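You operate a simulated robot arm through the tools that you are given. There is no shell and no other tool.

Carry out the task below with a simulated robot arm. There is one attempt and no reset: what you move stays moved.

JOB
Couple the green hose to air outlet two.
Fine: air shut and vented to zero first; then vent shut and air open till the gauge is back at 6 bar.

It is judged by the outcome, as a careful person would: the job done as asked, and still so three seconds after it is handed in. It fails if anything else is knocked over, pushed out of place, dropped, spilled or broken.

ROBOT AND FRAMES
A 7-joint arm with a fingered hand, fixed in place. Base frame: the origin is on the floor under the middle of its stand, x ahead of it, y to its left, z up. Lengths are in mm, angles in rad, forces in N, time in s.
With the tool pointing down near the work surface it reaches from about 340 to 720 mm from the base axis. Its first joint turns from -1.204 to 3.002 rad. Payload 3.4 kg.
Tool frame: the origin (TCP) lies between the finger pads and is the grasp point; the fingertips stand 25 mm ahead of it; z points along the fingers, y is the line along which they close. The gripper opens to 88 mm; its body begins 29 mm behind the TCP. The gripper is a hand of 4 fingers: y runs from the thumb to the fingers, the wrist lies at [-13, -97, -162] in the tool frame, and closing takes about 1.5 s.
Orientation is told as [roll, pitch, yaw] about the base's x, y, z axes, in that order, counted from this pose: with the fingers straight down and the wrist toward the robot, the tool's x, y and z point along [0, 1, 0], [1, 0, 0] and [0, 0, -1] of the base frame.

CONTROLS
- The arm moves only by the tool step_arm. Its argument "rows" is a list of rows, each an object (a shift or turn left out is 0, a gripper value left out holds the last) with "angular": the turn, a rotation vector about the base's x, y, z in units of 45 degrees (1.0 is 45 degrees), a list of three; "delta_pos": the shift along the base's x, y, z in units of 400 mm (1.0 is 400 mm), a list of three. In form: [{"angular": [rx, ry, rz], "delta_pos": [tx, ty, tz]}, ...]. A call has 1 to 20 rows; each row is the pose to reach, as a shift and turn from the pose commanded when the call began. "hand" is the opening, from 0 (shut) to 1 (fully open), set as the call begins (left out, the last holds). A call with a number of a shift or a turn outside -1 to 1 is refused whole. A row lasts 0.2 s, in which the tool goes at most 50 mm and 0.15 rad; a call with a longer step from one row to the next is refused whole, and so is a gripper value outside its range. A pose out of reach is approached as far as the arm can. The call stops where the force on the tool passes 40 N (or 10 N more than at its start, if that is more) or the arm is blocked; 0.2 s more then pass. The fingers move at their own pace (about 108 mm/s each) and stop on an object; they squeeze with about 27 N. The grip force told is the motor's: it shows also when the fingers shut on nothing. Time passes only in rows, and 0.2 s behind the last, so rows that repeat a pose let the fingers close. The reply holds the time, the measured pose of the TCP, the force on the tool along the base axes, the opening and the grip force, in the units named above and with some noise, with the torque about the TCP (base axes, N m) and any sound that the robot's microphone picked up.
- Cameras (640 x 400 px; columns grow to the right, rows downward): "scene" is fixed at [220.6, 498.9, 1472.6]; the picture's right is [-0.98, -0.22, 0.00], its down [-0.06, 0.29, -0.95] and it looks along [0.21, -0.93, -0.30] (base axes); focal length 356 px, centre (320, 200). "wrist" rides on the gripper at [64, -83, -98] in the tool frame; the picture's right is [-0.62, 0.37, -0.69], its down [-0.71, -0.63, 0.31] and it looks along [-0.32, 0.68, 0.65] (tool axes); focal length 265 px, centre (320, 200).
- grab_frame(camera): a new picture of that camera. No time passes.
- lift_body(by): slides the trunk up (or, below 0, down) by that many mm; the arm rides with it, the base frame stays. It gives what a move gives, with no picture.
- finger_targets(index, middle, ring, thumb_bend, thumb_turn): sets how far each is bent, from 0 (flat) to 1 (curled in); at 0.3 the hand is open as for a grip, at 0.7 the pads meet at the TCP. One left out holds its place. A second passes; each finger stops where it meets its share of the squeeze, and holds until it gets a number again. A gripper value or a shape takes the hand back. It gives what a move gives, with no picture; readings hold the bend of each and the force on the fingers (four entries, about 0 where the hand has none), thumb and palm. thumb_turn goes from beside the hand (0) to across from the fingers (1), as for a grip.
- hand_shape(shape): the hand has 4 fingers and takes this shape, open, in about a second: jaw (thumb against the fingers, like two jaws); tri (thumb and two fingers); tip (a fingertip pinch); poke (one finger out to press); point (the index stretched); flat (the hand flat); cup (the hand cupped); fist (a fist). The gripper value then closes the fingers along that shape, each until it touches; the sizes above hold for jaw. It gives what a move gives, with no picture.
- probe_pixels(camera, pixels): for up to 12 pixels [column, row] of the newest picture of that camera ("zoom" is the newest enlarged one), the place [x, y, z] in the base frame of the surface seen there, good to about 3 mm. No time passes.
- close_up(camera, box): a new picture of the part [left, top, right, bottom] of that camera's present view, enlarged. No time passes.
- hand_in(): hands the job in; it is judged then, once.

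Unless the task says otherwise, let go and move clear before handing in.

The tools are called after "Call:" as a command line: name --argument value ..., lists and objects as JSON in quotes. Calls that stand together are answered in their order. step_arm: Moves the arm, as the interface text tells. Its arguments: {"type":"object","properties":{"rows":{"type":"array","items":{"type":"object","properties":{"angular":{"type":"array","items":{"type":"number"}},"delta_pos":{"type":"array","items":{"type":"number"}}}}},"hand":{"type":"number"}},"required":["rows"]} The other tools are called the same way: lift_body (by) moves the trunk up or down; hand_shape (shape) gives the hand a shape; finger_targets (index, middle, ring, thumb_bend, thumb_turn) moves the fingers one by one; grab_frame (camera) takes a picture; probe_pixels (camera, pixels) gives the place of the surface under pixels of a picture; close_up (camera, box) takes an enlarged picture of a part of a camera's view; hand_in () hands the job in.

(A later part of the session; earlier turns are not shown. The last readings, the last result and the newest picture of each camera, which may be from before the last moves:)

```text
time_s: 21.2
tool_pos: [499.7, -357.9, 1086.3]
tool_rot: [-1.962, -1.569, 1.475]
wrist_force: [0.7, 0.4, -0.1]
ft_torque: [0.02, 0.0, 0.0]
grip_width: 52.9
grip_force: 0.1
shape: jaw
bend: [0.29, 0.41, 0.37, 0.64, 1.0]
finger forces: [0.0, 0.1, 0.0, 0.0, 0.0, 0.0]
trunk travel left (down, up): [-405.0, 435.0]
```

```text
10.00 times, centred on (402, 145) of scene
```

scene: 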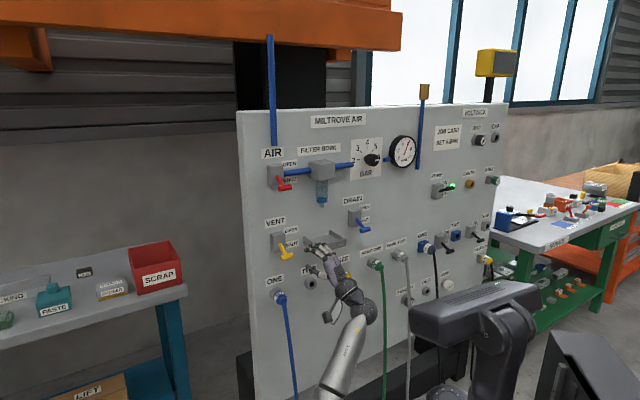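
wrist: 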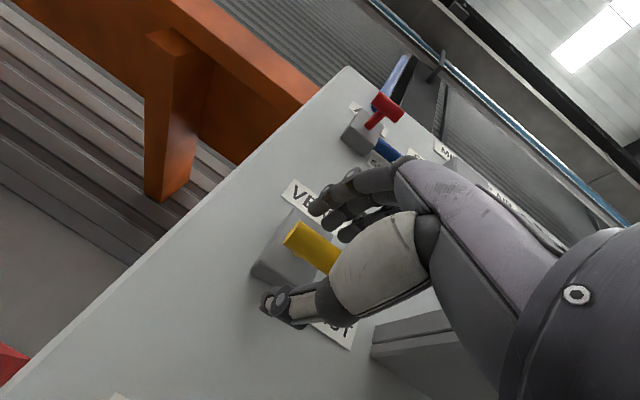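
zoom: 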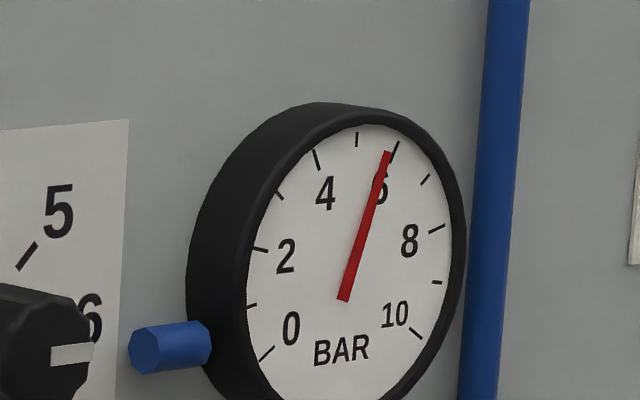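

The gauge has started to fall and the lever is past mid; I'll push up further 18 mm to its OPEN stop.

Call:
step_arm --rows '[{"delta_pos": [0, 0, 0.02]}, {"delta_pos": [0, 0, 0.035]}, {"delta_pos": [0, 0, 0.045]}]'

Call:
close_up --camera "scene" --box '[240, 190, 400, 290]'

Call:
close_up --camera "scene" --box '[370, 125, 434, 165]'

Call:
grab_frame --camera "wrist"

```text
time_s: 22.0
tool_pos: [502.1, -357.4, 1101.4]
tool_rot: [-0.818, -1.568, 0.331]
wrist_force: [0.4, 0.9, -5.0]
ft_torque: [0.09, 0.03, 0.01]
grip_width: 56.2
grip_force: 0.1
shape: jaw
bend: [0.29, 0.41, 0.37, 0.6, 0.99]
finger forces: [0.1, 0.0, 0.1, 0.0, 4.1, 0.0]
trunk travel left (down, up): [-405.0, 435.0]
```

```text
4.00 times, centred on (320, 240) of scene
```

zoom: 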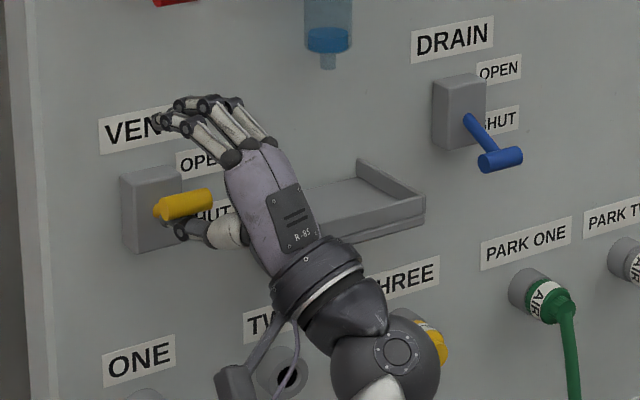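

```text
10.00 times, centred on (402, 145) of scene
```

zoom: 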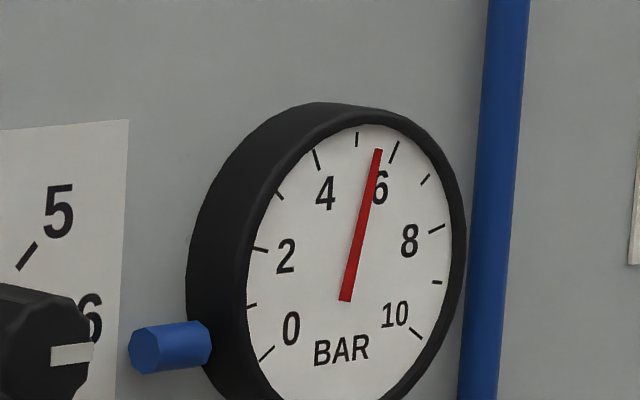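

```text
taken
```

wrist: 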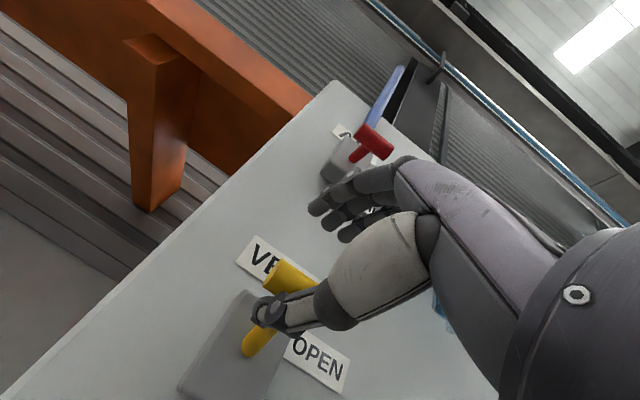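

VENT is at its OPEN stop (thumb 4 N) and the gauge is falling (~5.5). I'll ease off and retreat along the tool axis without touching the bar.

Call:
step_arm --rows '[{"delta_pos": [0, 0, -0.02]}, {"delta_pos": [-0.033, 0.0175, -0.02]}, {"delta_pos": [-0.066, 0.035, -0.02]}, {"delta_pos": [-0.1, 0.053, -0.02]}, {"delta_pos": [-0.133, 0.07, -0.02]}, {"delta_pos": [-0.166, 0.07, -0.02]}]'

Call:
grab_frame --camera "scene"

Call:
close_up --camera "scene" --box '[370, 125, 434, 165]'

Call:
grab_frame --camera "wrist"

```text
time_s: 23.4
tool_pos: [432.1, -328.9, 1093.1]
tool_rot: [-1.712, -1.568, 1.226]
wrist_force: [-0.2, 0.6, -0.1]
ft_torque: [0.03, -0.01, 0.0]
grip_width: 52.7
grip_force: 0.1
shape: jaw
bend: [0.29, 0.41, 0.37, 0.64, 1.0]
finger forces: [0.0, 0.0, 0.1, 0.1, 0.0, 0.1]
trunk travel left (down, up): [-405.0, 435.0]
```

```text
taken
```

scene: 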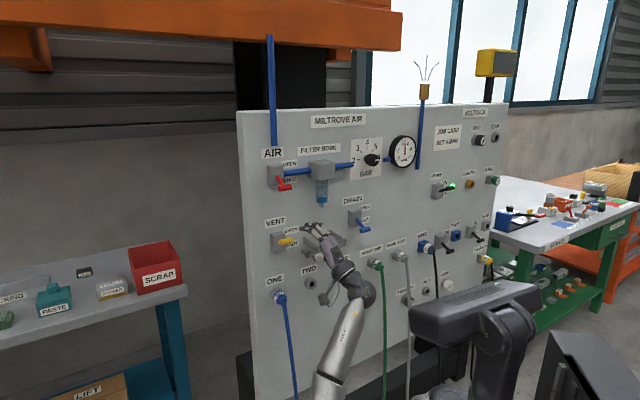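

```text
10.00 times, centred on (402, 145) of scene
```

zoom: 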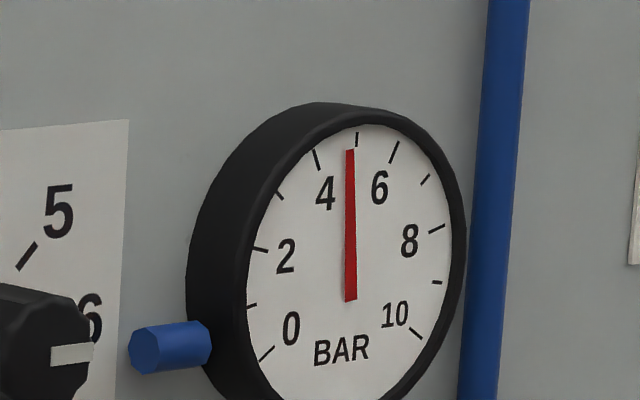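

```text
taken
```

wrist: 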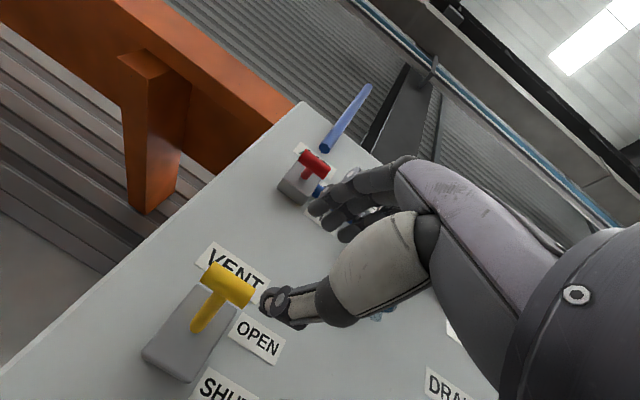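

Gauge falling (~4.8 bar), vent exhaust visible at (425,70). While it bleeds I'll move the hand right, back to a straight-on yaw, toward the green plug.

Call:
step_arm --rows '[{"angular": [0, 0, -0.06], "delta_pos": [-0.068, -0.0633, 0]}, {"angular": [0, 0, -0.12], "delta_pos": [-0.136, -0.1267, 0]}, {"angular": [0, 0, -0.19], "delta_pos": [-0.204, -0.19, 0]}, {"angular": [0, 0, -0.25], "delta_pos": [-0.272, -0.2533, 0]}, {"angular": [0, 0, -0.31], "delta_pos": [-0.34, -0.3167, 0]}, {"angular": [0, 0, -0.38], "delta_pos": [-0.408, -0.38, 0]}]'

Call:
grab_frame --camera "scene"

Call:
grab_frame --camera "wrist"

```text
time_s: 24.8
tool_pos: [270.0, -482.6, 1095.3]
tool_rot: [-2.037, -1.569, 1.251]
wrist_force: [-0.5, -0.5, 0.2]
ft_torque: [0.0, -0.02, 0.0]
grip_width: 52.8
grip_force: 0.1
shape: jaw
bend: [0.29, 0.41, 0.37, 0.64, 1.0]
finger forces: [0.1, 0.1, 0.1, 0.1, 0.0, 0.0]
trunk travel left (down, up): [-405.0, 435.0]
```

```text
taken
```

scene: 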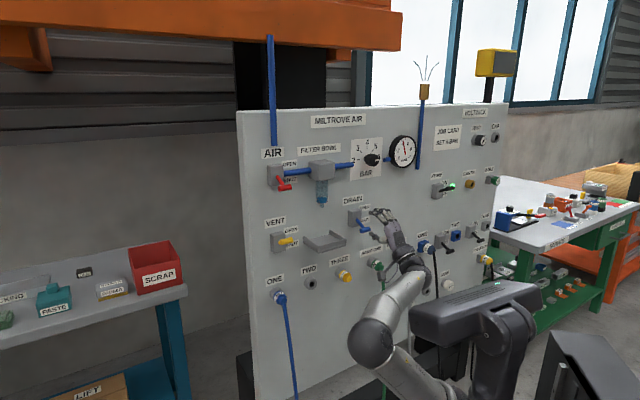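

```text
taken
```

wrist: 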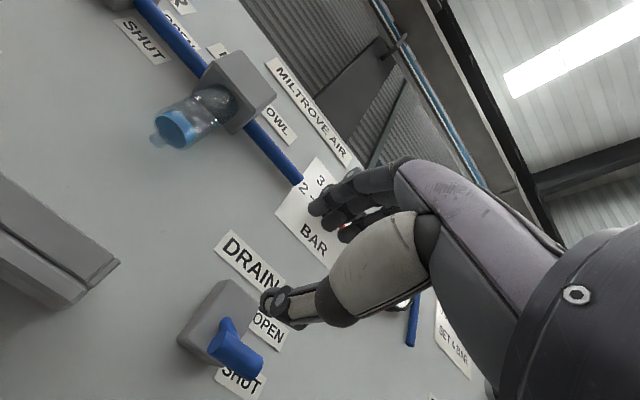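

Clear of everything at u≈-150, d≈148. I'll roll the hand 45° about the approach axis (fingers toward the right, thumb to lower-left).

Call:
step_arm --rows '[{"angular": [0.118, -0.118, 0]}, {"angular": [0.236, -0.236, 0]}, {"angular": [0.354, -0.354, 0]}, {"angular": [0.471, -0.471, 0]}, {"angular": [0.589, -0.589, 0]}, {"angular": [0.707, -0.707, 0]}, {"angular": [0.707, -0.707, 0]}]'

Call:
grab_frame --camera "scene"

Call:
grab_frame --camera "wrist"

```text
time_s: 26.4
tool_pos: [269.7, -481.3, 1095.0]
tool_rot: [1.571, -0.787, -2.357]
wrist_force: [-0.7, -0.1, 0.0]
ft_torque: [0.01, 0.01, -0.03]
grip_width: 52.8
grip_force: 0.0
shape: jaw
bend: [0.29, 0.41, 0.37, 0.64, 1.0]
finger forces: [0.0, 0.0, 0.0, 0.1, 0.0, 0.0]
trunk travel left (down, up): [-405.0, 435.0]
```

```text
taken
```

scene: 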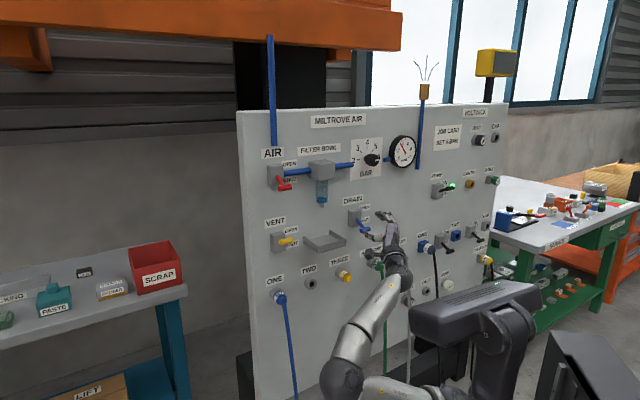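

```text
taken
```

wrist: 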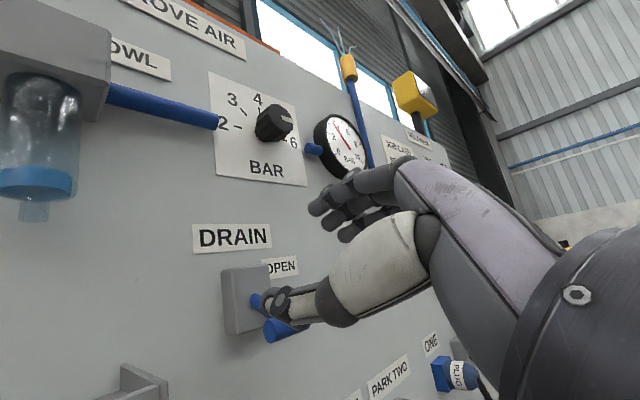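

Roll worked and stayed in reach; gauge near 3 bar. I'll roll another 45° so thumb and fingers close horizontally.

Call:
step_arm --rows '[{"angular": [0.118, -0.118, 0]}, {"angular": [0.236, -0.236, 0]}, {"angular": [0.354, -0.354, 0]}, {"angular": [0.471, -0.471, 0]}, {"angular": [0.589, -0.589, 0]}, {"angular": [0.707, -0.707, 0]}, {"angular": [0.707, -0.707, 0]}]'

Call:
grab_frame --camera "scene"

Call:
grab_frame --camera "wrist"

```text
time_s: 28.0
tool_pos: [284.4, -524.2, 1101.1]
tool_rot: [1.569, 0.001, -2.357]
wrist_force: [0.2, -0.1, 1.0]
ft_torque: [-0.01, 0.01, 0.0]
grip_width: 52.7
grip_force: 0.1
shape: jaw
bend: [0.29, 0.41, 0.37, 0.65, 1.0]
finger forces: [0.0, 0.0, 0.0, 0.0, 0.1, 0.0]
out of reach, approached as far as the arm can: row 3, 4, 5, 6, 7
trunk travel left (down, up): [-405.0, 435.0]
```

```text
taken
```

scene: 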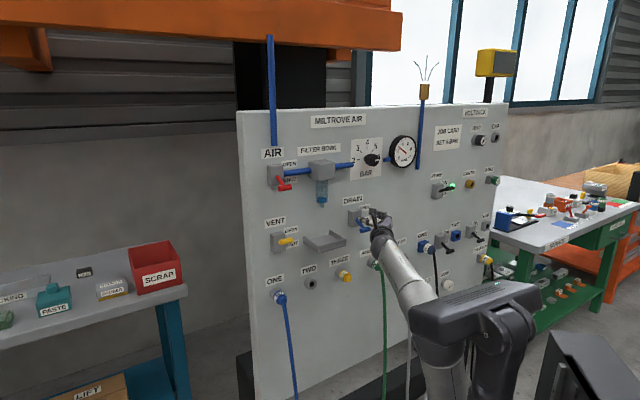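

```text
taken
```

wrist: 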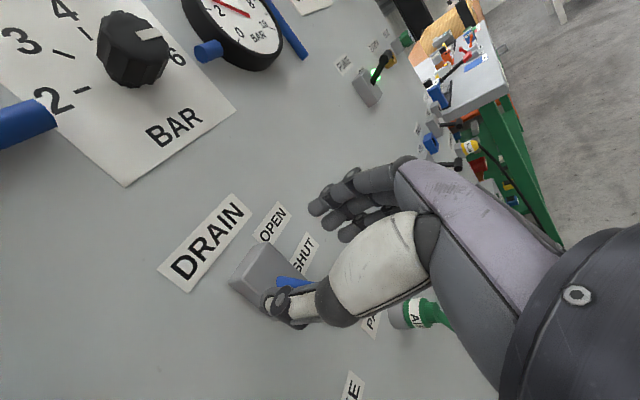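

The roll pulled the hand closer (d≈109) near the DRAIN lever with no force; I'll check the DRAIN lever is undisturbed.

Call:
close_up --camera "scene" --box '[330, 180, 410, 230]'

Call:
close_up --camera "wrist" --box '[220, 230, 460, 380]'

Call:
close_up --camera "scene" --box '[370, 125, 434, 165]'

```text
8.00 times, centred on (370, 205) of scene
```

zoom: 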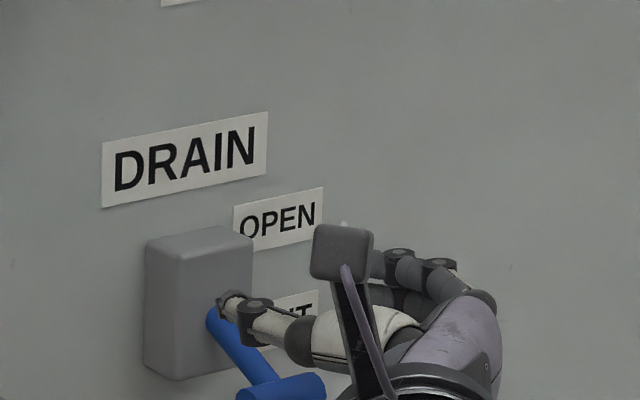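

```text
2.67 times, centred on (340, 305) of wrist
```

zoom: 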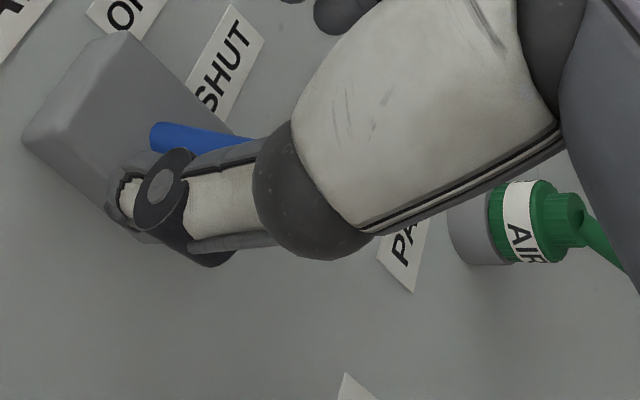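

```text
10.00 times, centred on (402, 145) of scene
```

zoom: 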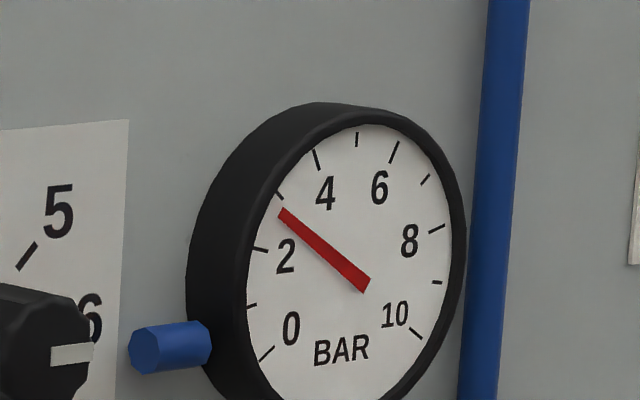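

DRAIN is still at SHUT and untouched. I'll back off with a slight lift and reduce the roll by 25° to regain reach.

Call:
step_arm --rows '[{"angular": [-0.08, 0.08, 0], "delta_pos": [-0.005, 0.02, 0.02]}, {"angular": [-0.17, 0.17, 0], "delta_pos": [-0.015, 0.05, 0.03]}, {"angular": [-0.28, 0.28, 0], "delta_pos": [-0.025, 0.08, 0.03]}, {"angular": [-0.393, 0.393, 0], "delta_pos": [-0.037, 0.108, 0.03]}, {"angular": [-0.393, 0.393, 0], "delta_pos": [-0.037, 0.108, 0.03]}]'

Call:
close_up --camera "scene" --box '[320, 180, 480, 280]'

```text
time_s: 29.2
tool_pos: [304.2, -504.5, 1175.8]
tool_rot: [1.56, -0.434, -2.357]
wrist_force: [0.1, -0.1, -0.3]
ft_torque: [0.01, -0.02, 0.0]
grip_width: 52.8
grip_force: 0.0
shape: jaw
bend: [0.29, 0.41, 0.37, 0.65, 1.0]
finger forces: [0.1, 0.0, 0.0, 0.0, 0.1, 0.1]
out of reach, approached as far as the arm can: row 1, 2, 3, 4, 5
trunk travel left (down, up): [-405.0, 435.0]
```

```text
4.00 times, centred on (400, 230) of scene
```

zoom: 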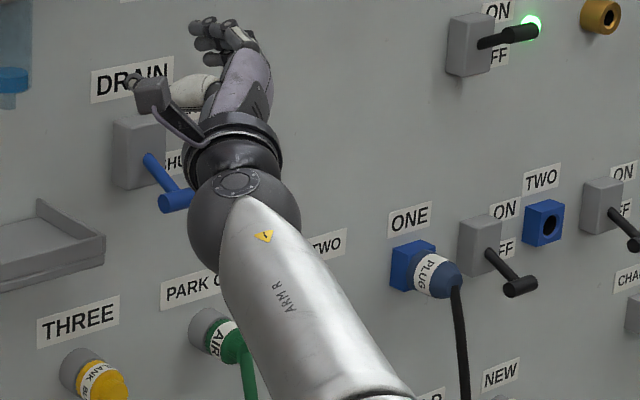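

The arm drifted upward (z≈1176) since that pose was out of reach. I'll look at the full configuration before continuing.

Call:
grab_frame --camera "scene"

Call:
grab_frame --camera "wrist"

Call:
probe_pixels --camera "scene" --pixels '[[381, 228], [395, 270], [420, 320], [440, 345], [440, 380], [372, 235], [360, 225]]'

```text
taken
```

scene: 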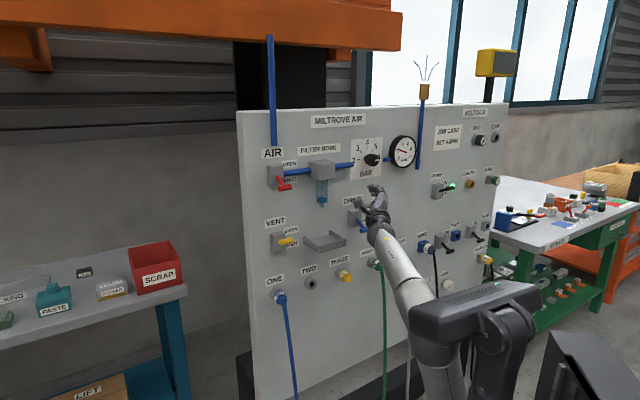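

```text
taken
```

wrist: 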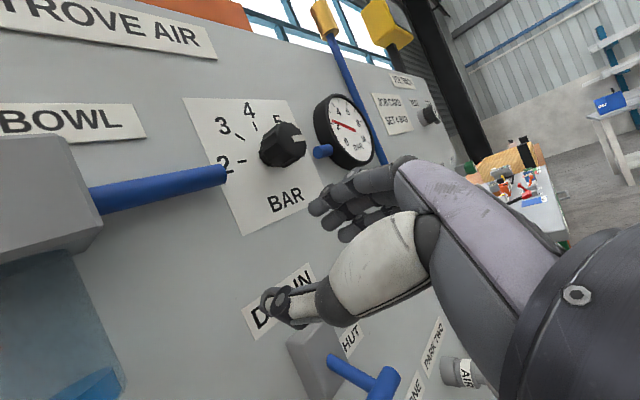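

```text
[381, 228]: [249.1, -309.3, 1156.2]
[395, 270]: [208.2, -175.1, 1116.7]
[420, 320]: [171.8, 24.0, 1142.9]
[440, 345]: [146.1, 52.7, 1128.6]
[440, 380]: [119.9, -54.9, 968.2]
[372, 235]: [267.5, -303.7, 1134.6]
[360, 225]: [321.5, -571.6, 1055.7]
```

The elbow flipped behind; the arm is cramped because the shoulder is close to wrist height. I'll roll back 45° and back off, then re-plan with a lower trunk.

Call:
step_arm --rows '[{"angular": [-0.118, 0.118, 0], "delta_pos": [-0.012, 0.012, 0]}, {"angular": [-0.236, 0.236, 0], "delta_pos": [-0.024, 0.024, 0]}, {"angular": [-0.354, 0.354, 0], "delta_pos": [-0.036, 0.036, 0]}, {"angular": [-0.471, 0.471, 0], "delta_pos": [-0.048, 0.048, 0]}, {"angular": [-0.589, 0.589, 0], "delta_pos": [-0.06, 0.06, 0]}, {"angular": [-0.707, 0.707, 0], "delta_pos": [-0.07, 0.07, 0]}, {"angular": [-0.707, 0.707, 0], "delta_pos": [-0.07, 0.07, 0]}]'

Call:
grab_frame --camera "scene"

```text
time_s: 30.6
tool_pos: [382.3, -465.0, 1287.3]
tool_rot: [1.69, -1.162, -2.498]
wrist_force: [-26.2, 24.9, 0.7]
ft_torque: [0.82, 0.86, 0.53]
grip_width: 52.1
grip_force: 0.1
shape: jaw
bend: [0.29, 0.41, 0.37, 0.66, 1.0]
finger forces: [0.1, 0.0, 0.0, 0.1, 35.6, 0.1]
out of reach, approached as far as the arm can: row 1, 2, 3, 4, 5, 6, 7
trunk travel left (down, up): [-405.0, 435.0]
stopped in row 7: the force on the tool passed its limit at 279 N (the readings are from after the stop); the commanded pose is now the measured one
```

```text
taken
```

scene: 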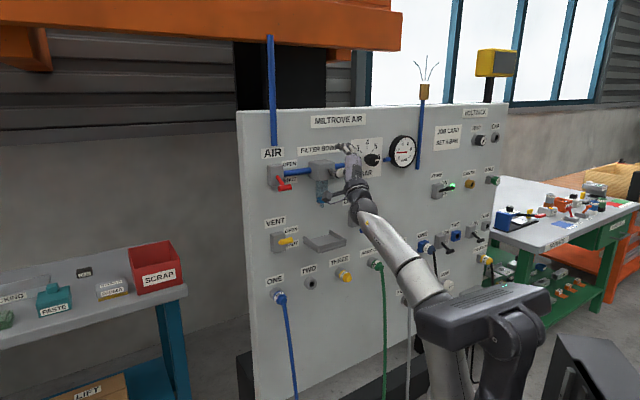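

The thumb has contacted something near the filter (35 N on the thumb). I'll inspect the filter bowl and surroundings before moving.

Call:
close_up --camera "scene" --box '[300, 130, 420, 205]'

Call:
grab_frame --camera "wrist"

Call:
close_up --camera "scene" --box '[280, 150, 480, 400]'

```text
5.33 times, centred on (360, 168) of scene
```

zoom: 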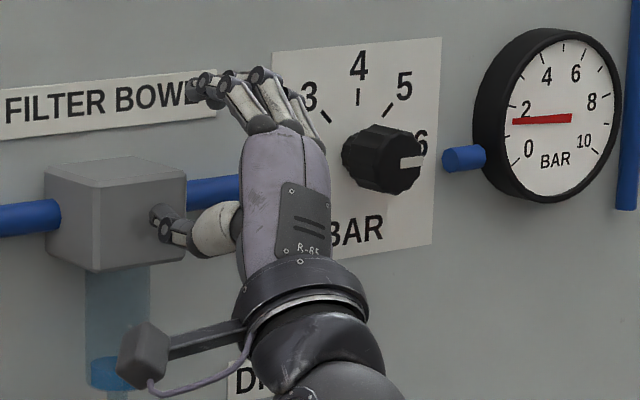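

```text
taken
```

wrist: 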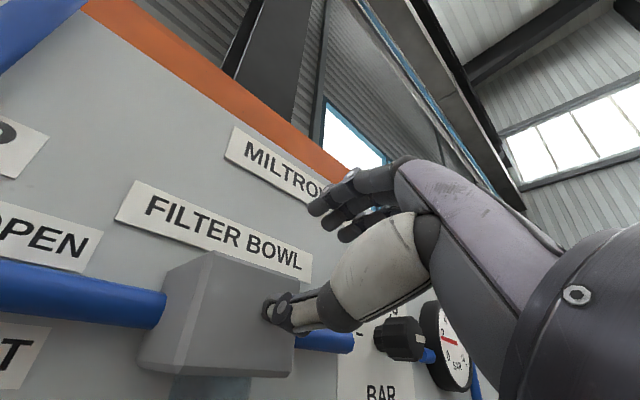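

```text
1.60 times, centred on (380, 275) of scene
```

zoom: 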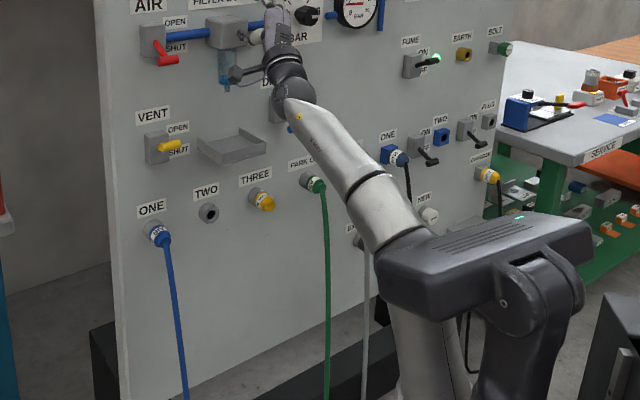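

The thumb is pressed on the front face of the fixed grey filter block; bowl and block look intact. I'll try a small straight back-off (15 mm) to release it.

Call:
step_arm --rows '[{"delta_pos": [-0.013, 0.013, 0]}, {"delta_pos": [-0.026, 0.026, 0]}]'

```text
time_s: 31.2
tool_pos: [385.9, -463.0, 1282.5]
tool_rot: [1.636, -1.165, -2.446]
wrist_force: [-16.6, 12.8, 1.2]
ft_torque: [0.4, 0.5, 0.16]
grip_width: 49.9
grip_force: 0.0
shape: jaw
bend: [0.29, 0.41, 0.37, 0.7, 1.0]
finger forces: [0.1, 0.0, 0.1, 0.0, 21.9, 0.1]
out of reach, approached as far as the arm can: row 1, 2
trunk travel left (down, up): [-405.0, 435.0]
```

Back-off isn't achievable from this arm branch. I'll raise the trunk 60 mm so the thumb slides up clear of the filter block (block top ≈1290).

Call:
lift_body --by 60

Call:
close_up --camera "scene" --box '[280, 110, 440, 210]'

```text
time_s: 32.2
tool_pos: [392.7, -466.7, 1338.5]
tool_rot: [1.617, -1.168, -2.429]
wrist_force: [0.4, 0.7, 0.2]
ft_torque: [-0.02, 0.01, 0.01]
grip_width: 52.9
grip_force: 0.0
shape: jaw
bend: [0.29, 0.41, 0.37, 0.64, 1.0]
finger forces: [0.0, 0.0, 0.0, 0.0, 0.0, 0.0]
trunk travel left (down, up): [-465.0, 375.0]
```

```text
4.00 times, centred on (360, 160) of scene
```

zoom: 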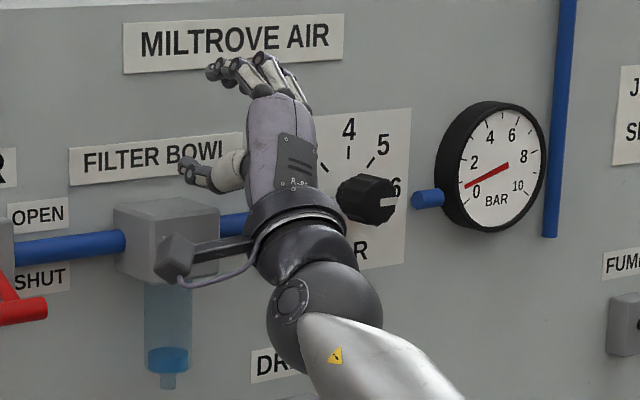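

Contact is gone (forces ~0) and gauge near 1 bar. I'll probe which way the arm can move: a small back-off plus upward move.

Call:
step_arm --rows '[{"delta_pos": [-0.03, 0.03, 0.04]}, {"delta_pos": [-0.06, 0.06, 0.08]}, {"delta_pos": [-0.06, 0.06, 0.08]}]'

```text
time_s: 33.0
tool_pos: [367.0, -441.6, 1371.0]
tool_rot: [1.622, -1.168, -2.431]
wrist_force: [-0.3, -0.2, 0.0]
ft_torque: [0.0, -0.01, 0.01]
grip_width: 52.9
grip_force: 0.0
shape: jaw
bend: [0.29, 0.41, 0.37, 0.64, 1.0]
finger forces: [0.0, 0.0, 0.0, 0.1, 0.0, 0.1]
trunk travel left (down, up): [-465.0, 375.0]
```

With the shoulder well below the hand, motion is free again (u≈-53, d≈109, z≈1371). I'll back off further and to the right, above all the fittings.

Call:
step_arm --rows '[{"delta_pos": [-0.044, 0.044, 0]}, {"angular": [0.018, 0.018, 0.035], "delta_pos": [-0.088, 0.088, 0]}, {"angular": [0.018, 0.018, 0.035], "delta_pos": [-0.147, 0.029, 0]}, {"angular": [0.018, 0.018, 0.035], "delta_pos": [-0.206, -0.03, 0]}, {"angular": [0.018, 0.018, 0.035], "delta_pos": [-0.265, -0.088, 0]}, {"angular": [0.018, 0.018, 0.035], "delta_pos": [-0.265, -0.088, 0]}]'

Call:
grab_frame --camera "scene"

```text
time_s: 34.4
tool_pos: [258.6, -478.7, 1369.2]
tool_rot: [1.572, -1.17, -2.359]
wrist_force: [0.7, -0.9, 0.0]
ft_torque: [-0.04, 0.01, -0.01]
grip_width: 52.9
grip_force: 0.0
shape: jaw
bend: [0.29, 0.41, 0.37, 0.64, 1.0]
finger forces: [0.0, 0.0, 0.1, 0.0, 0.1, 0.0]
out of reach, approached as far as the arm can: row 2, 3
trunk travel left (down, up): [-465.0, 375.0]
```

```text
taken
```

scene: 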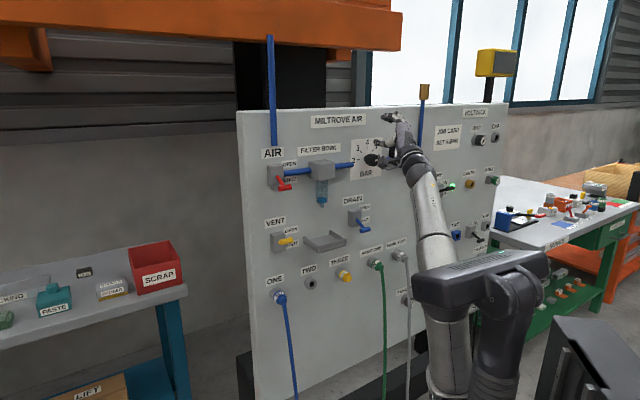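

At u≈-156, d≈159, roll 23°, clean. I'll now roll 45° more toward horizontal closing.

Call:
step_arm --rows '[{"angular": [0.118, -0.118, 0]}, {"angular": [0.236, -0.236, 0]}, {"angular": [0.354, -0.354, 0]}, {"angular": [0.471, -0.471, 0]}, {"angular": [0.589, -0.589, 0]}, {"angular": [0.707, -0.707, 0]}, {"angular": [0.707, -0.707, 0]}]'

Call:
grab_frame --camera "scene"

```text
time_s: 36.0
tool_pos: [259.6, -477.9, 1369.3]
tool_rot: [1.571, -0.841, -2.359]
wrist_force: [0.7, 0.0, -0.2]
ft_torque: [0.0, 0.03, 0.0]
grip_width: 53.1
grip_force: 0.1
shape: jaw
bend: [0.29, 0.41, 0.37, 0.64, 1.0]
finger forces: [0.0, 0.1, 0.1, 0.1, 0.0, 0.0]
out of reach, approached as far as the arm can: row 3, 4, 5, 6, 7
trunk travel left (down, up): [-465.0, 375.0]
```

```text
taken
```

scene: 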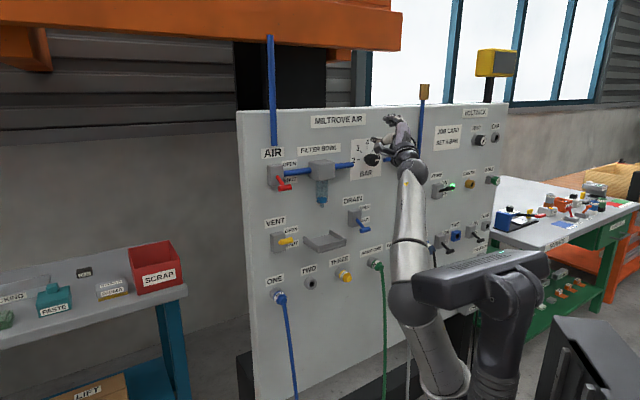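

Roll is limited to about 42° in this stretched posture. I'll lower the hand 100 mm (relative to shoulder) and try rolling further.

Call:
step_arm --rows '[{"delta_pos": [0, 0, -0.0625]}, {"delta_pos": [0, 0, -0.125]}, {"delta_pos": [0, 0, -0.1875]}, {"delta_pos": [0, 0, -0.25]}, {"angular": [0.08, -0.08, 0], "delta_pos": [0, 0, -0.25]}, {"angular": [0.16, -0.16, 0], "delta_pos": [0, 0, -0.25]}, {"angular": [0.24, -0.24, 0], "delta_pos": [0, 0, -0.25]}]'

Call:
grab_frame --camera "scene"

```text
time_s: 37.6
tool_pos: [252.0, -504.4, 1254.0]
tool_rot: [1.541, -0.57, -2.371]
wrist_force: [0.5, -0.1, 0.0]
ft_torque: [-0.03, 0.01, 0.02]
grip_width: 52.5
grip_force: 0.1
shape: jaw
bend: [0.29, 0.41, 0.37, 0.64, 1.0]
finger forces: [0.0, 0.0, 0.1, 0.0, 0.0, 0.0]
out of reach, approached as far as the arm can: row 7
trunk travel left (down, up): [-465.0, 375.0]
```

```text
taken
```

scene: 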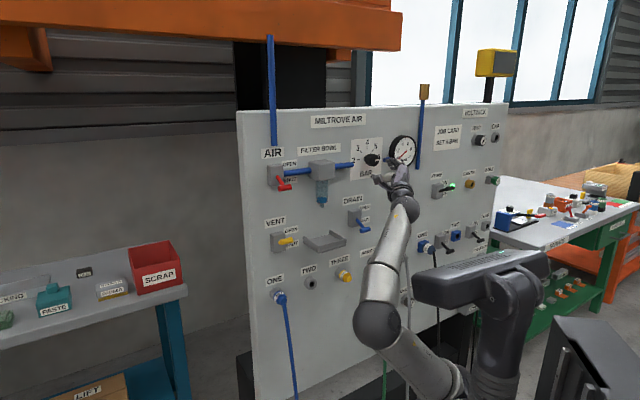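

Roll is now ~57° at u≈-178, d≈146. I'll check the elbow/forearm location, then view the gauge.

Call:
probe_pixels --camera "scene" --pixels '[[378, 322], [355, 322], [385, 260], [400, 208], [430, 370], [386, 300], [386, 345], [407, 340]]'

Call:
close_up --camera "scene" --box '[360, 125, 440, 175]'

Call:
grab_frame --camera "wrist"

```text
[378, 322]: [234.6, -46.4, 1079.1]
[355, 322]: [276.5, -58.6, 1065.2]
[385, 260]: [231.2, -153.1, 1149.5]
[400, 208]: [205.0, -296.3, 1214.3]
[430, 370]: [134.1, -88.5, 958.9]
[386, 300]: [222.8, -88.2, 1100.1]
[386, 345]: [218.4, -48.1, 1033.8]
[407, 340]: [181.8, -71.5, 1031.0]
```

```text
8.00 times, centred on (400, 150) of scene
```

zoom: 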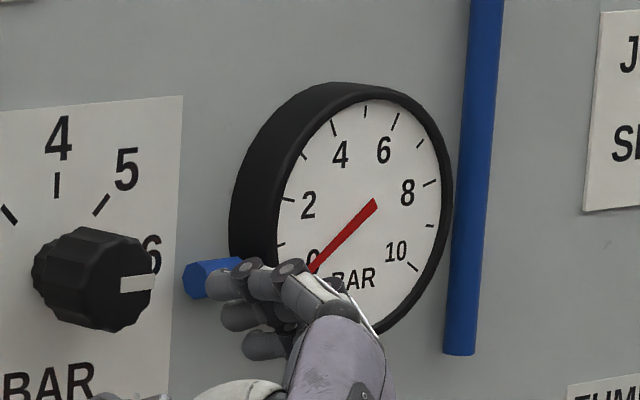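

```text
taken
```

wrist: 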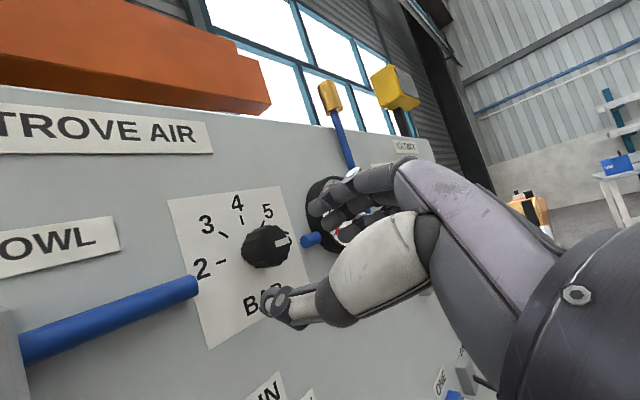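

The gauge now reads zero. The elbow is 450+ mm off the panel, so I'll lower the trunk 330 mm to bring the hand level with the hose row.

Call:
lift_body --by -330

Call:
grab_frame --camera "scene"

Call:
grab_frame --camera "wrist"

Call:
close_up --camera "scene" --box '[360, 125, 440, 175]'

```text
time_s: 40.9
tool_pos: [248.9, -505.9, 925.8]
tool_rot: [1.548, -0.559, -2.369]
wrist_force: [-0.3, 0.0, 0.2]
ft_torque: [-0.02, -0.04, 0.02]
grip_width: 52.6
grip_force: 0.0
shape: jaw
bend: [0.29, 0.41, 0.37, 0.64, 1.0]
finger forces: [0.0, 0.0, 0.0, 0.0, 0.0, 0.0]
trunk travel left (down, up): [-135.0, 705.0]
```

```text
taken
```

scene: 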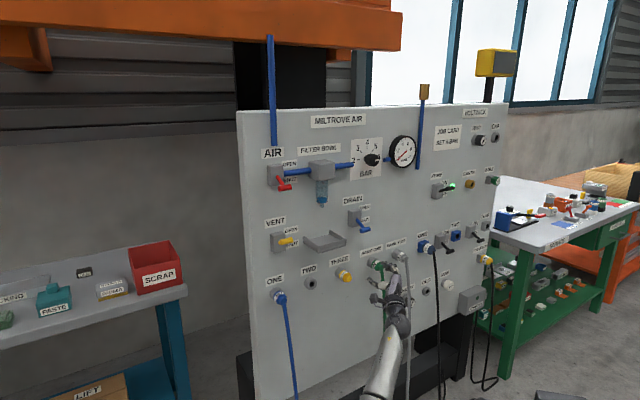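

```text
taken
```

wrist: 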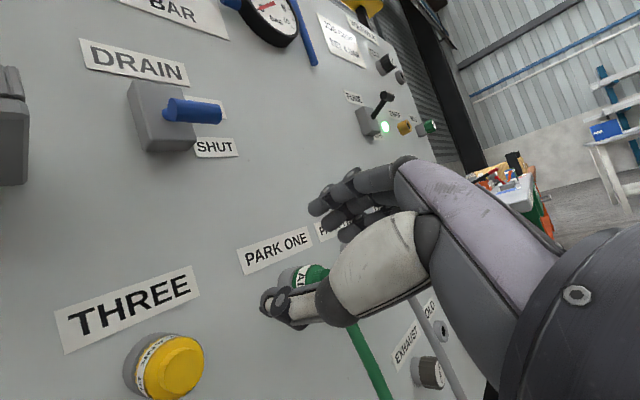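

```text
8.00 times, centred on (400, 150) of scene
```

zoom: 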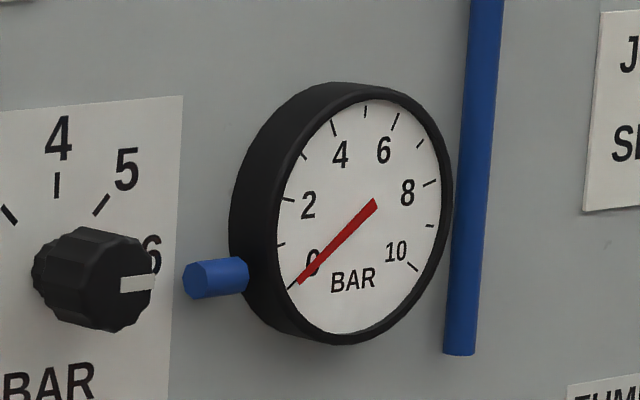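

Gauge is at zero and the row of outlets is in view. I'll take close-ups of the green plug and outlet TWO for exact geometry.

Call:
close_up --camera "scene" --box '[355, 240, 419, 280]'

Call:
close_up --camera "wrist" --box '[220, 220, 420, 345]'

Call:
close_up --camera "wrist" --box '[100, 310, 228, 390]'

```text
10.00 times, centred on (387, 260) of scene
```

zoom: 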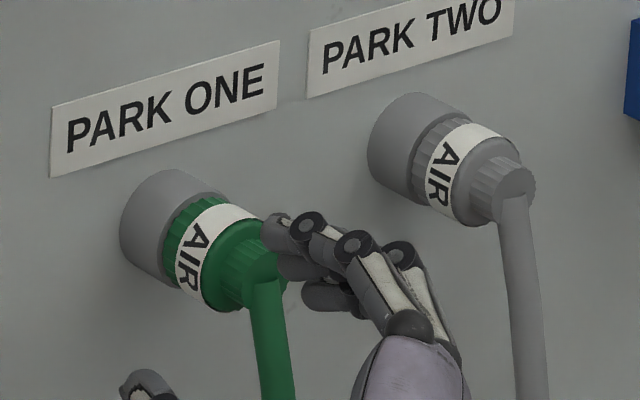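

```text
3.20 times, centred on (320, 282) of wrist
```

zoom: 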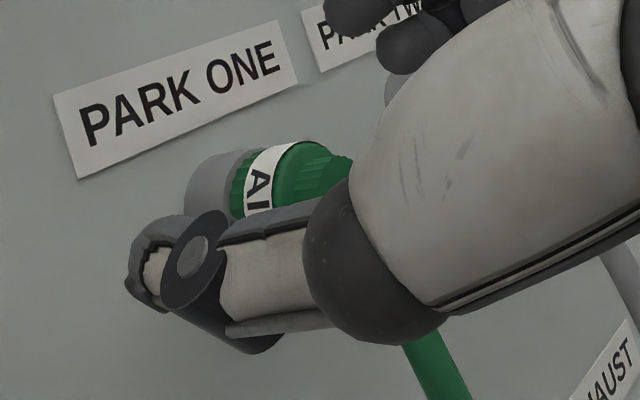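

```text
5.00 times, centred on (164, 350) of wrist
```

zoom: 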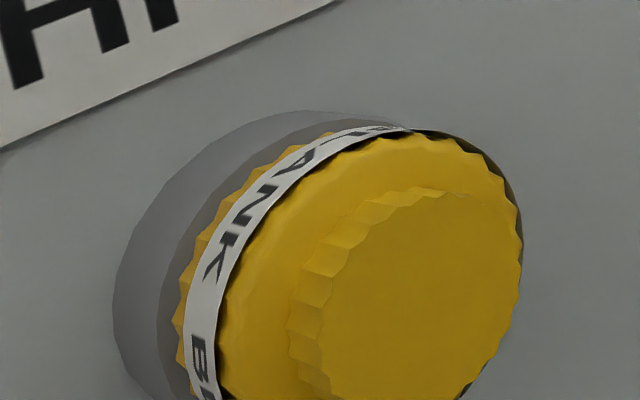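

I'll re-take the scene zoom and probe the plug's sections precisely.

Call:
close_up --camera "scene" --box '[355, 240, 419, 280]'

Call:
probe_pixels --camera "zoom" --pixels '[[150, 190], [200, 190], [180, 215], [175, 250], [205, 245], [190, 270], [225, 275], [235, 215], [245, 250], [262, 235], [255, 285], [270, 330]]'

Call:
probe_pixels --camera "zoom" --pixels '[[400, 110], [440, 130], [425, 160], [435, 180], [475, 140], [465, 180], [495, 160], [515, 180], [510, 230], [520, 300], [540, 380], [490, 210]]'

```text
10.00 times, centred on (387, 260) of scene
```

zoom: 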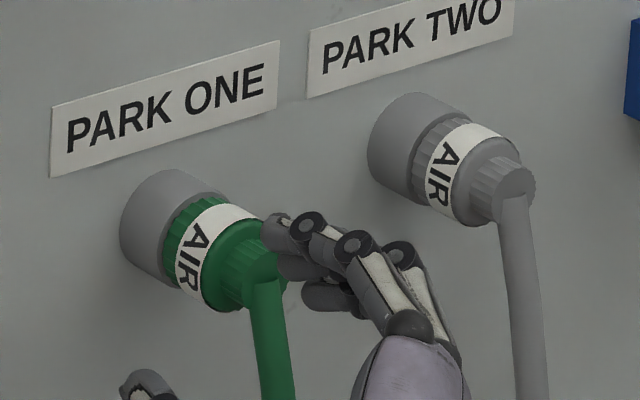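

```text
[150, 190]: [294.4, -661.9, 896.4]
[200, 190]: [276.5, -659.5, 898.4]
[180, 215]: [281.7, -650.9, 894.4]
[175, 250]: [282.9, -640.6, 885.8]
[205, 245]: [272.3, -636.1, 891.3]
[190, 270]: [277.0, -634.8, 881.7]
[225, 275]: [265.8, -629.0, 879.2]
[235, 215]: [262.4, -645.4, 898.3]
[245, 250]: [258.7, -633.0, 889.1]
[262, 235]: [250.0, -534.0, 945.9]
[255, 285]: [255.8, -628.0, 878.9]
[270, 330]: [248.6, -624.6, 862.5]
```

```text
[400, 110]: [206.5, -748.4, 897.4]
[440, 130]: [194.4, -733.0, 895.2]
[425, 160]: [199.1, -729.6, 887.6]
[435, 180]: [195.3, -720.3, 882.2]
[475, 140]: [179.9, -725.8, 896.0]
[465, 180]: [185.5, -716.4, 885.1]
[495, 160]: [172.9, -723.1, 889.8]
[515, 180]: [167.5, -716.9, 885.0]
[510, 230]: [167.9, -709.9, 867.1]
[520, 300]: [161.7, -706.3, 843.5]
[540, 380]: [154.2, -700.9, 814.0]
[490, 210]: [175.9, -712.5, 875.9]
```

I'll now probe TWO's rim and hole for its centre.

Call:
close_up --camera "scene" --box '[280, 265, 344, 305]'

```text
10.00 times, centred on (312, 285) of scene
```

zoom: 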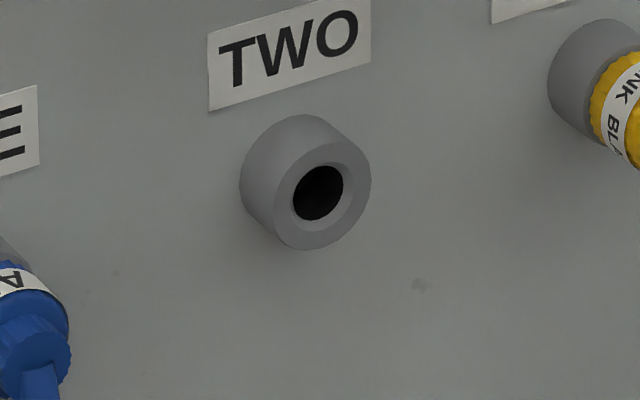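

Call:
probe_pixels --camera "zoom" --pixels '[[284, 205], [362, 178], [308, 238], [338, 150], [290, 230], [350, 215], [300, 165], [358, 160], [277, 205], [368, 180], [305, 245], [318, 192]]'

Call:
probe_pixels --camera "zoom" --pixels '[[250, 180], [265, 150], [290, 125], [320, 125], [260, 210], [240, 185], [560, 80], [590, 40], [620, 95], [610, 120], [630, 130], [20, 330]]'

```text
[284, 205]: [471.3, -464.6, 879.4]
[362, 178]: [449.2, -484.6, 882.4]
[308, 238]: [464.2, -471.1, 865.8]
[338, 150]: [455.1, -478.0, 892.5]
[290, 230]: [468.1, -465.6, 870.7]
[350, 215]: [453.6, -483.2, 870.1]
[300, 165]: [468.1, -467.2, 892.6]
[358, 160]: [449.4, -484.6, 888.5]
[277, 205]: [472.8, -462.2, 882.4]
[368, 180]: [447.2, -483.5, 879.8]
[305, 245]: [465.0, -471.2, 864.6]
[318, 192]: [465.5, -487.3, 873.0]
```

```text
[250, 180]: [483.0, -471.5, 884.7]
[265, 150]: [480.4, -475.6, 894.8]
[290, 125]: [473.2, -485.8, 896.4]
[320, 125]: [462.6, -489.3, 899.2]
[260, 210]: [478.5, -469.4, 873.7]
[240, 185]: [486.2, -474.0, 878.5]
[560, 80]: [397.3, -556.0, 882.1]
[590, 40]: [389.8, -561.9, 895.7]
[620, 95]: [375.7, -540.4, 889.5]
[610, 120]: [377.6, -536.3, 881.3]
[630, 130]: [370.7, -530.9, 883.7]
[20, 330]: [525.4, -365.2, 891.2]
```

TWO's centre is at u≈-10, z≈879, face at d≈19; the green plug is centred at u≈-271, z≈879 with body to d≈50 and hose leaving downward at d≈60. I'll move in front of the plug with the hand fully open, at a safe 135 mm standoff.

Call:
step_arm --hand 1.0 --rows '[{"angular": [-0.006, -0.006, 0.01], "delta_pos": [-0.034, -0.045, -0.029]}, {"angular": [-0.012, -0.012, 0.021], "delta_pos": [-0.068, -0.09, -0.058]}, {"angular": [-0.0174, -0.0174, 0.0313], "delta_pos": [-0.103, -0.134, -0.088]}, {"angular": [-0.0174, -0.0174, 0.0313], "delta_pos": [-0.137, -0.179, -0.117]}, {"angular": [-0.0174, -0.0174, 0.0313], "delta_pos": [-0.137, -0.179, -0.117]}]'

Call:
grab_frame --camera "wrist"

Call:
close_up --camera "scene" --box '[330, 220, 490, 320]'

```text
time_s: 42.1
tool_pos: [203.2, -561.4, 890.6]
tool_rot: [1.598, -0.579, -2.346]
wrist_force: [-0.3, 0.4, 0.7]
ft_torque: [-0.01, 0.01, -0.01]
grip_width: 88.0
grip_force: 0.1
shape: jaw
bend: [0.3, 0.3, 0.3, 0.3, 0.98]
finger forces: [0.0, 0.0, 0.0, 0.0, 0.0, 0.1]
trunk travel left (down, up): [-135.0, 705.0]
```

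```text
taken
```

wrist: 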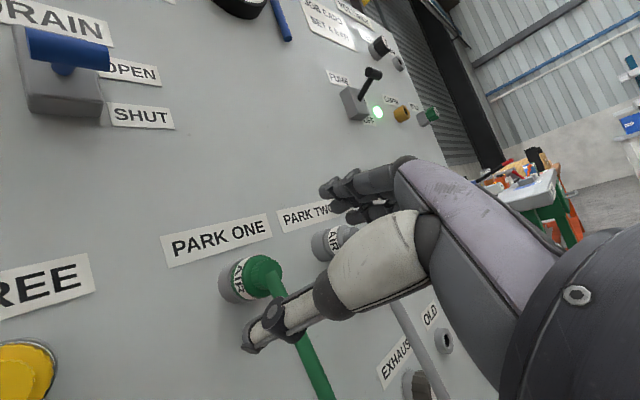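

```text
4.00 times, centred on (410, 270) of scene
```

zoom: 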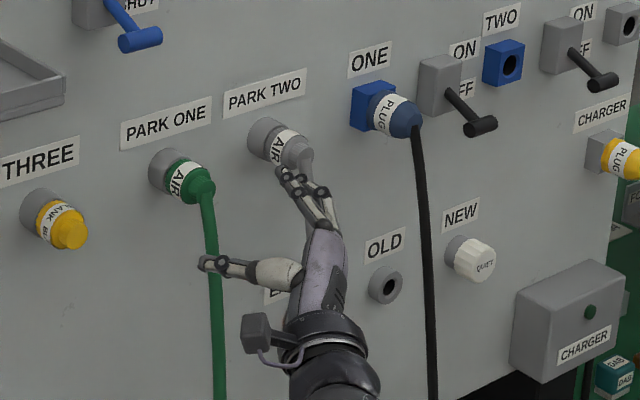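

I'm at u≈-253, d≈140, z≈891. I'll probe the plug from this nearer wrist view to refine its axis.

Call:
close_up --camera "wrist" --box '[200, 230, 328, 310]'

```text
5.00 times, centred on (264, 270) of wrist
```

zoom: 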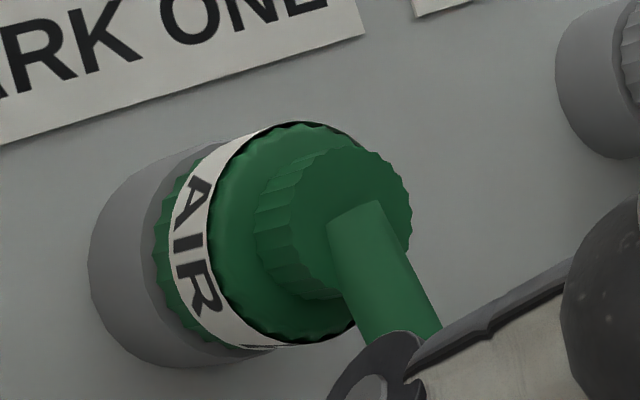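

Call:
probe_pixels --camera "zoom" --pixels '[[360, 185], [340, 160], [400, 200], [300, 220], [290, 280], [250, 150], [330, 320], [240, 260], [195, 250], [185, 290], [230, 330], [385, 260]]'

Call:
probe_pixels --camera "zoom" --pixels '[[120, 200], [110, 280], [160, 340], [200, 345], [310, 125], [280, 335], [350, 310], [225, 200], [350, 230], [410, 330], [310, 175], [310, 260]]'

```text
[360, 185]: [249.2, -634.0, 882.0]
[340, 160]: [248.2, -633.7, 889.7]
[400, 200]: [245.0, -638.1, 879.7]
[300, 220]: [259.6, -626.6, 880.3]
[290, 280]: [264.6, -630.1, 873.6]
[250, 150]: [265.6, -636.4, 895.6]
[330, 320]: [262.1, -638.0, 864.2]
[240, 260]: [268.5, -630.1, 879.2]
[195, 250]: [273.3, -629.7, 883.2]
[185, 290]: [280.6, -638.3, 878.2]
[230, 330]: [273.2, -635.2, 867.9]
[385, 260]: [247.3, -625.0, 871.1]
```

```text
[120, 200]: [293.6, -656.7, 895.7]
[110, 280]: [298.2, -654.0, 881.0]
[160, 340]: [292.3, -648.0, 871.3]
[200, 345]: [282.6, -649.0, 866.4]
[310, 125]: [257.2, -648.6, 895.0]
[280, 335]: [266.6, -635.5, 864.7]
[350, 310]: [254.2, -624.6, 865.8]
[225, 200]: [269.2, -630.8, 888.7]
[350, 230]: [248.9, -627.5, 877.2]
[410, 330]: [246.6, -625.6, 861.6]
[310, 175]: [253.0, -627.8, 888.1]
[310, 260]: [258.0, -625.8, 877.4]
```

The plug body is R≈18, d 19–45, collar to d≈56, centred at u≈-271, z≈879. I'll centre on its axis at d≈100, trimming the small tilt error.

Call:
step_arm --rows '[{"angular": [0.01, 0.01, -0.016], "delta_pos": [0.0, -0.05, -0.02]}, {"angular": [0.0205, 0.0205, -0.0317], "delta_pos": [0.02, -0.083, -0.029]}, {"angular": [0.0205, 0.0205, -0.0317], "delta_pos": [0.039, -0.102, -0.029]}, {"angular": [0.0205, 0.0205, -0.0317], "delta_pos": [0.039, -0.102, -0.029]}]'

Call:
grab_frame --camera "wrist"

Call:
close_up --camera "scene" --box '[340, 230, 436, 290]'

```text
time_s: 43.1
tool_pos: [219.9, -599.6, 879.9]
tool_rot: [1.568, -0.58, -2.356]
wrist_force: [1.0, 0.1, 0.4]
ft_torque: [-0.02, 0.0, 0.03]
grip_width: 87.8
grip_force: 0.0
shape: jaw
bend: [0.3, 0.3, 0.3, 0.3, 0.98]
finger forces: [0.0, 0.0, 0.1, 0.0, 0.1, 0.1]
trunk travel left (down, up): [-135.0, 705.0]
```

```text
taken
```

wrist: 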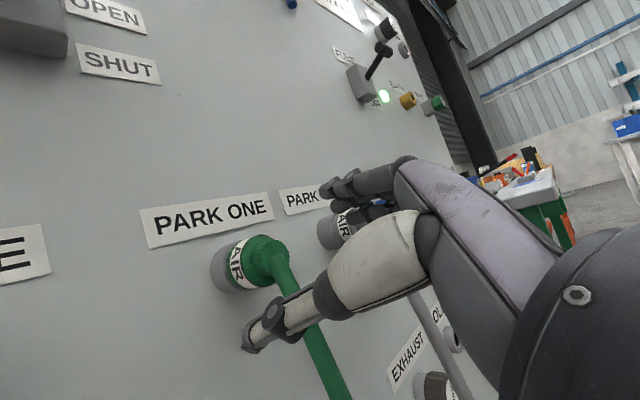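

```text
6.67 times, centred on (388, 260) of scene
```

zoom: 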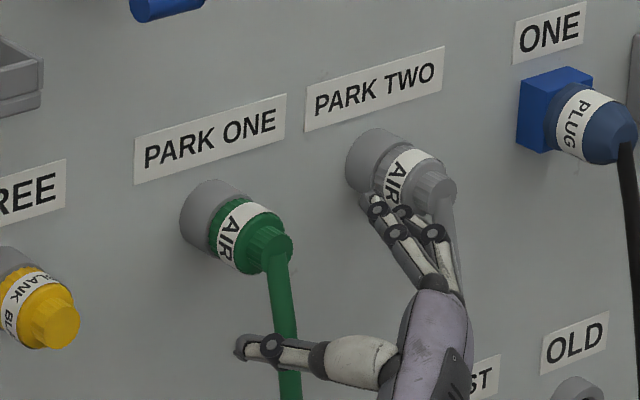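

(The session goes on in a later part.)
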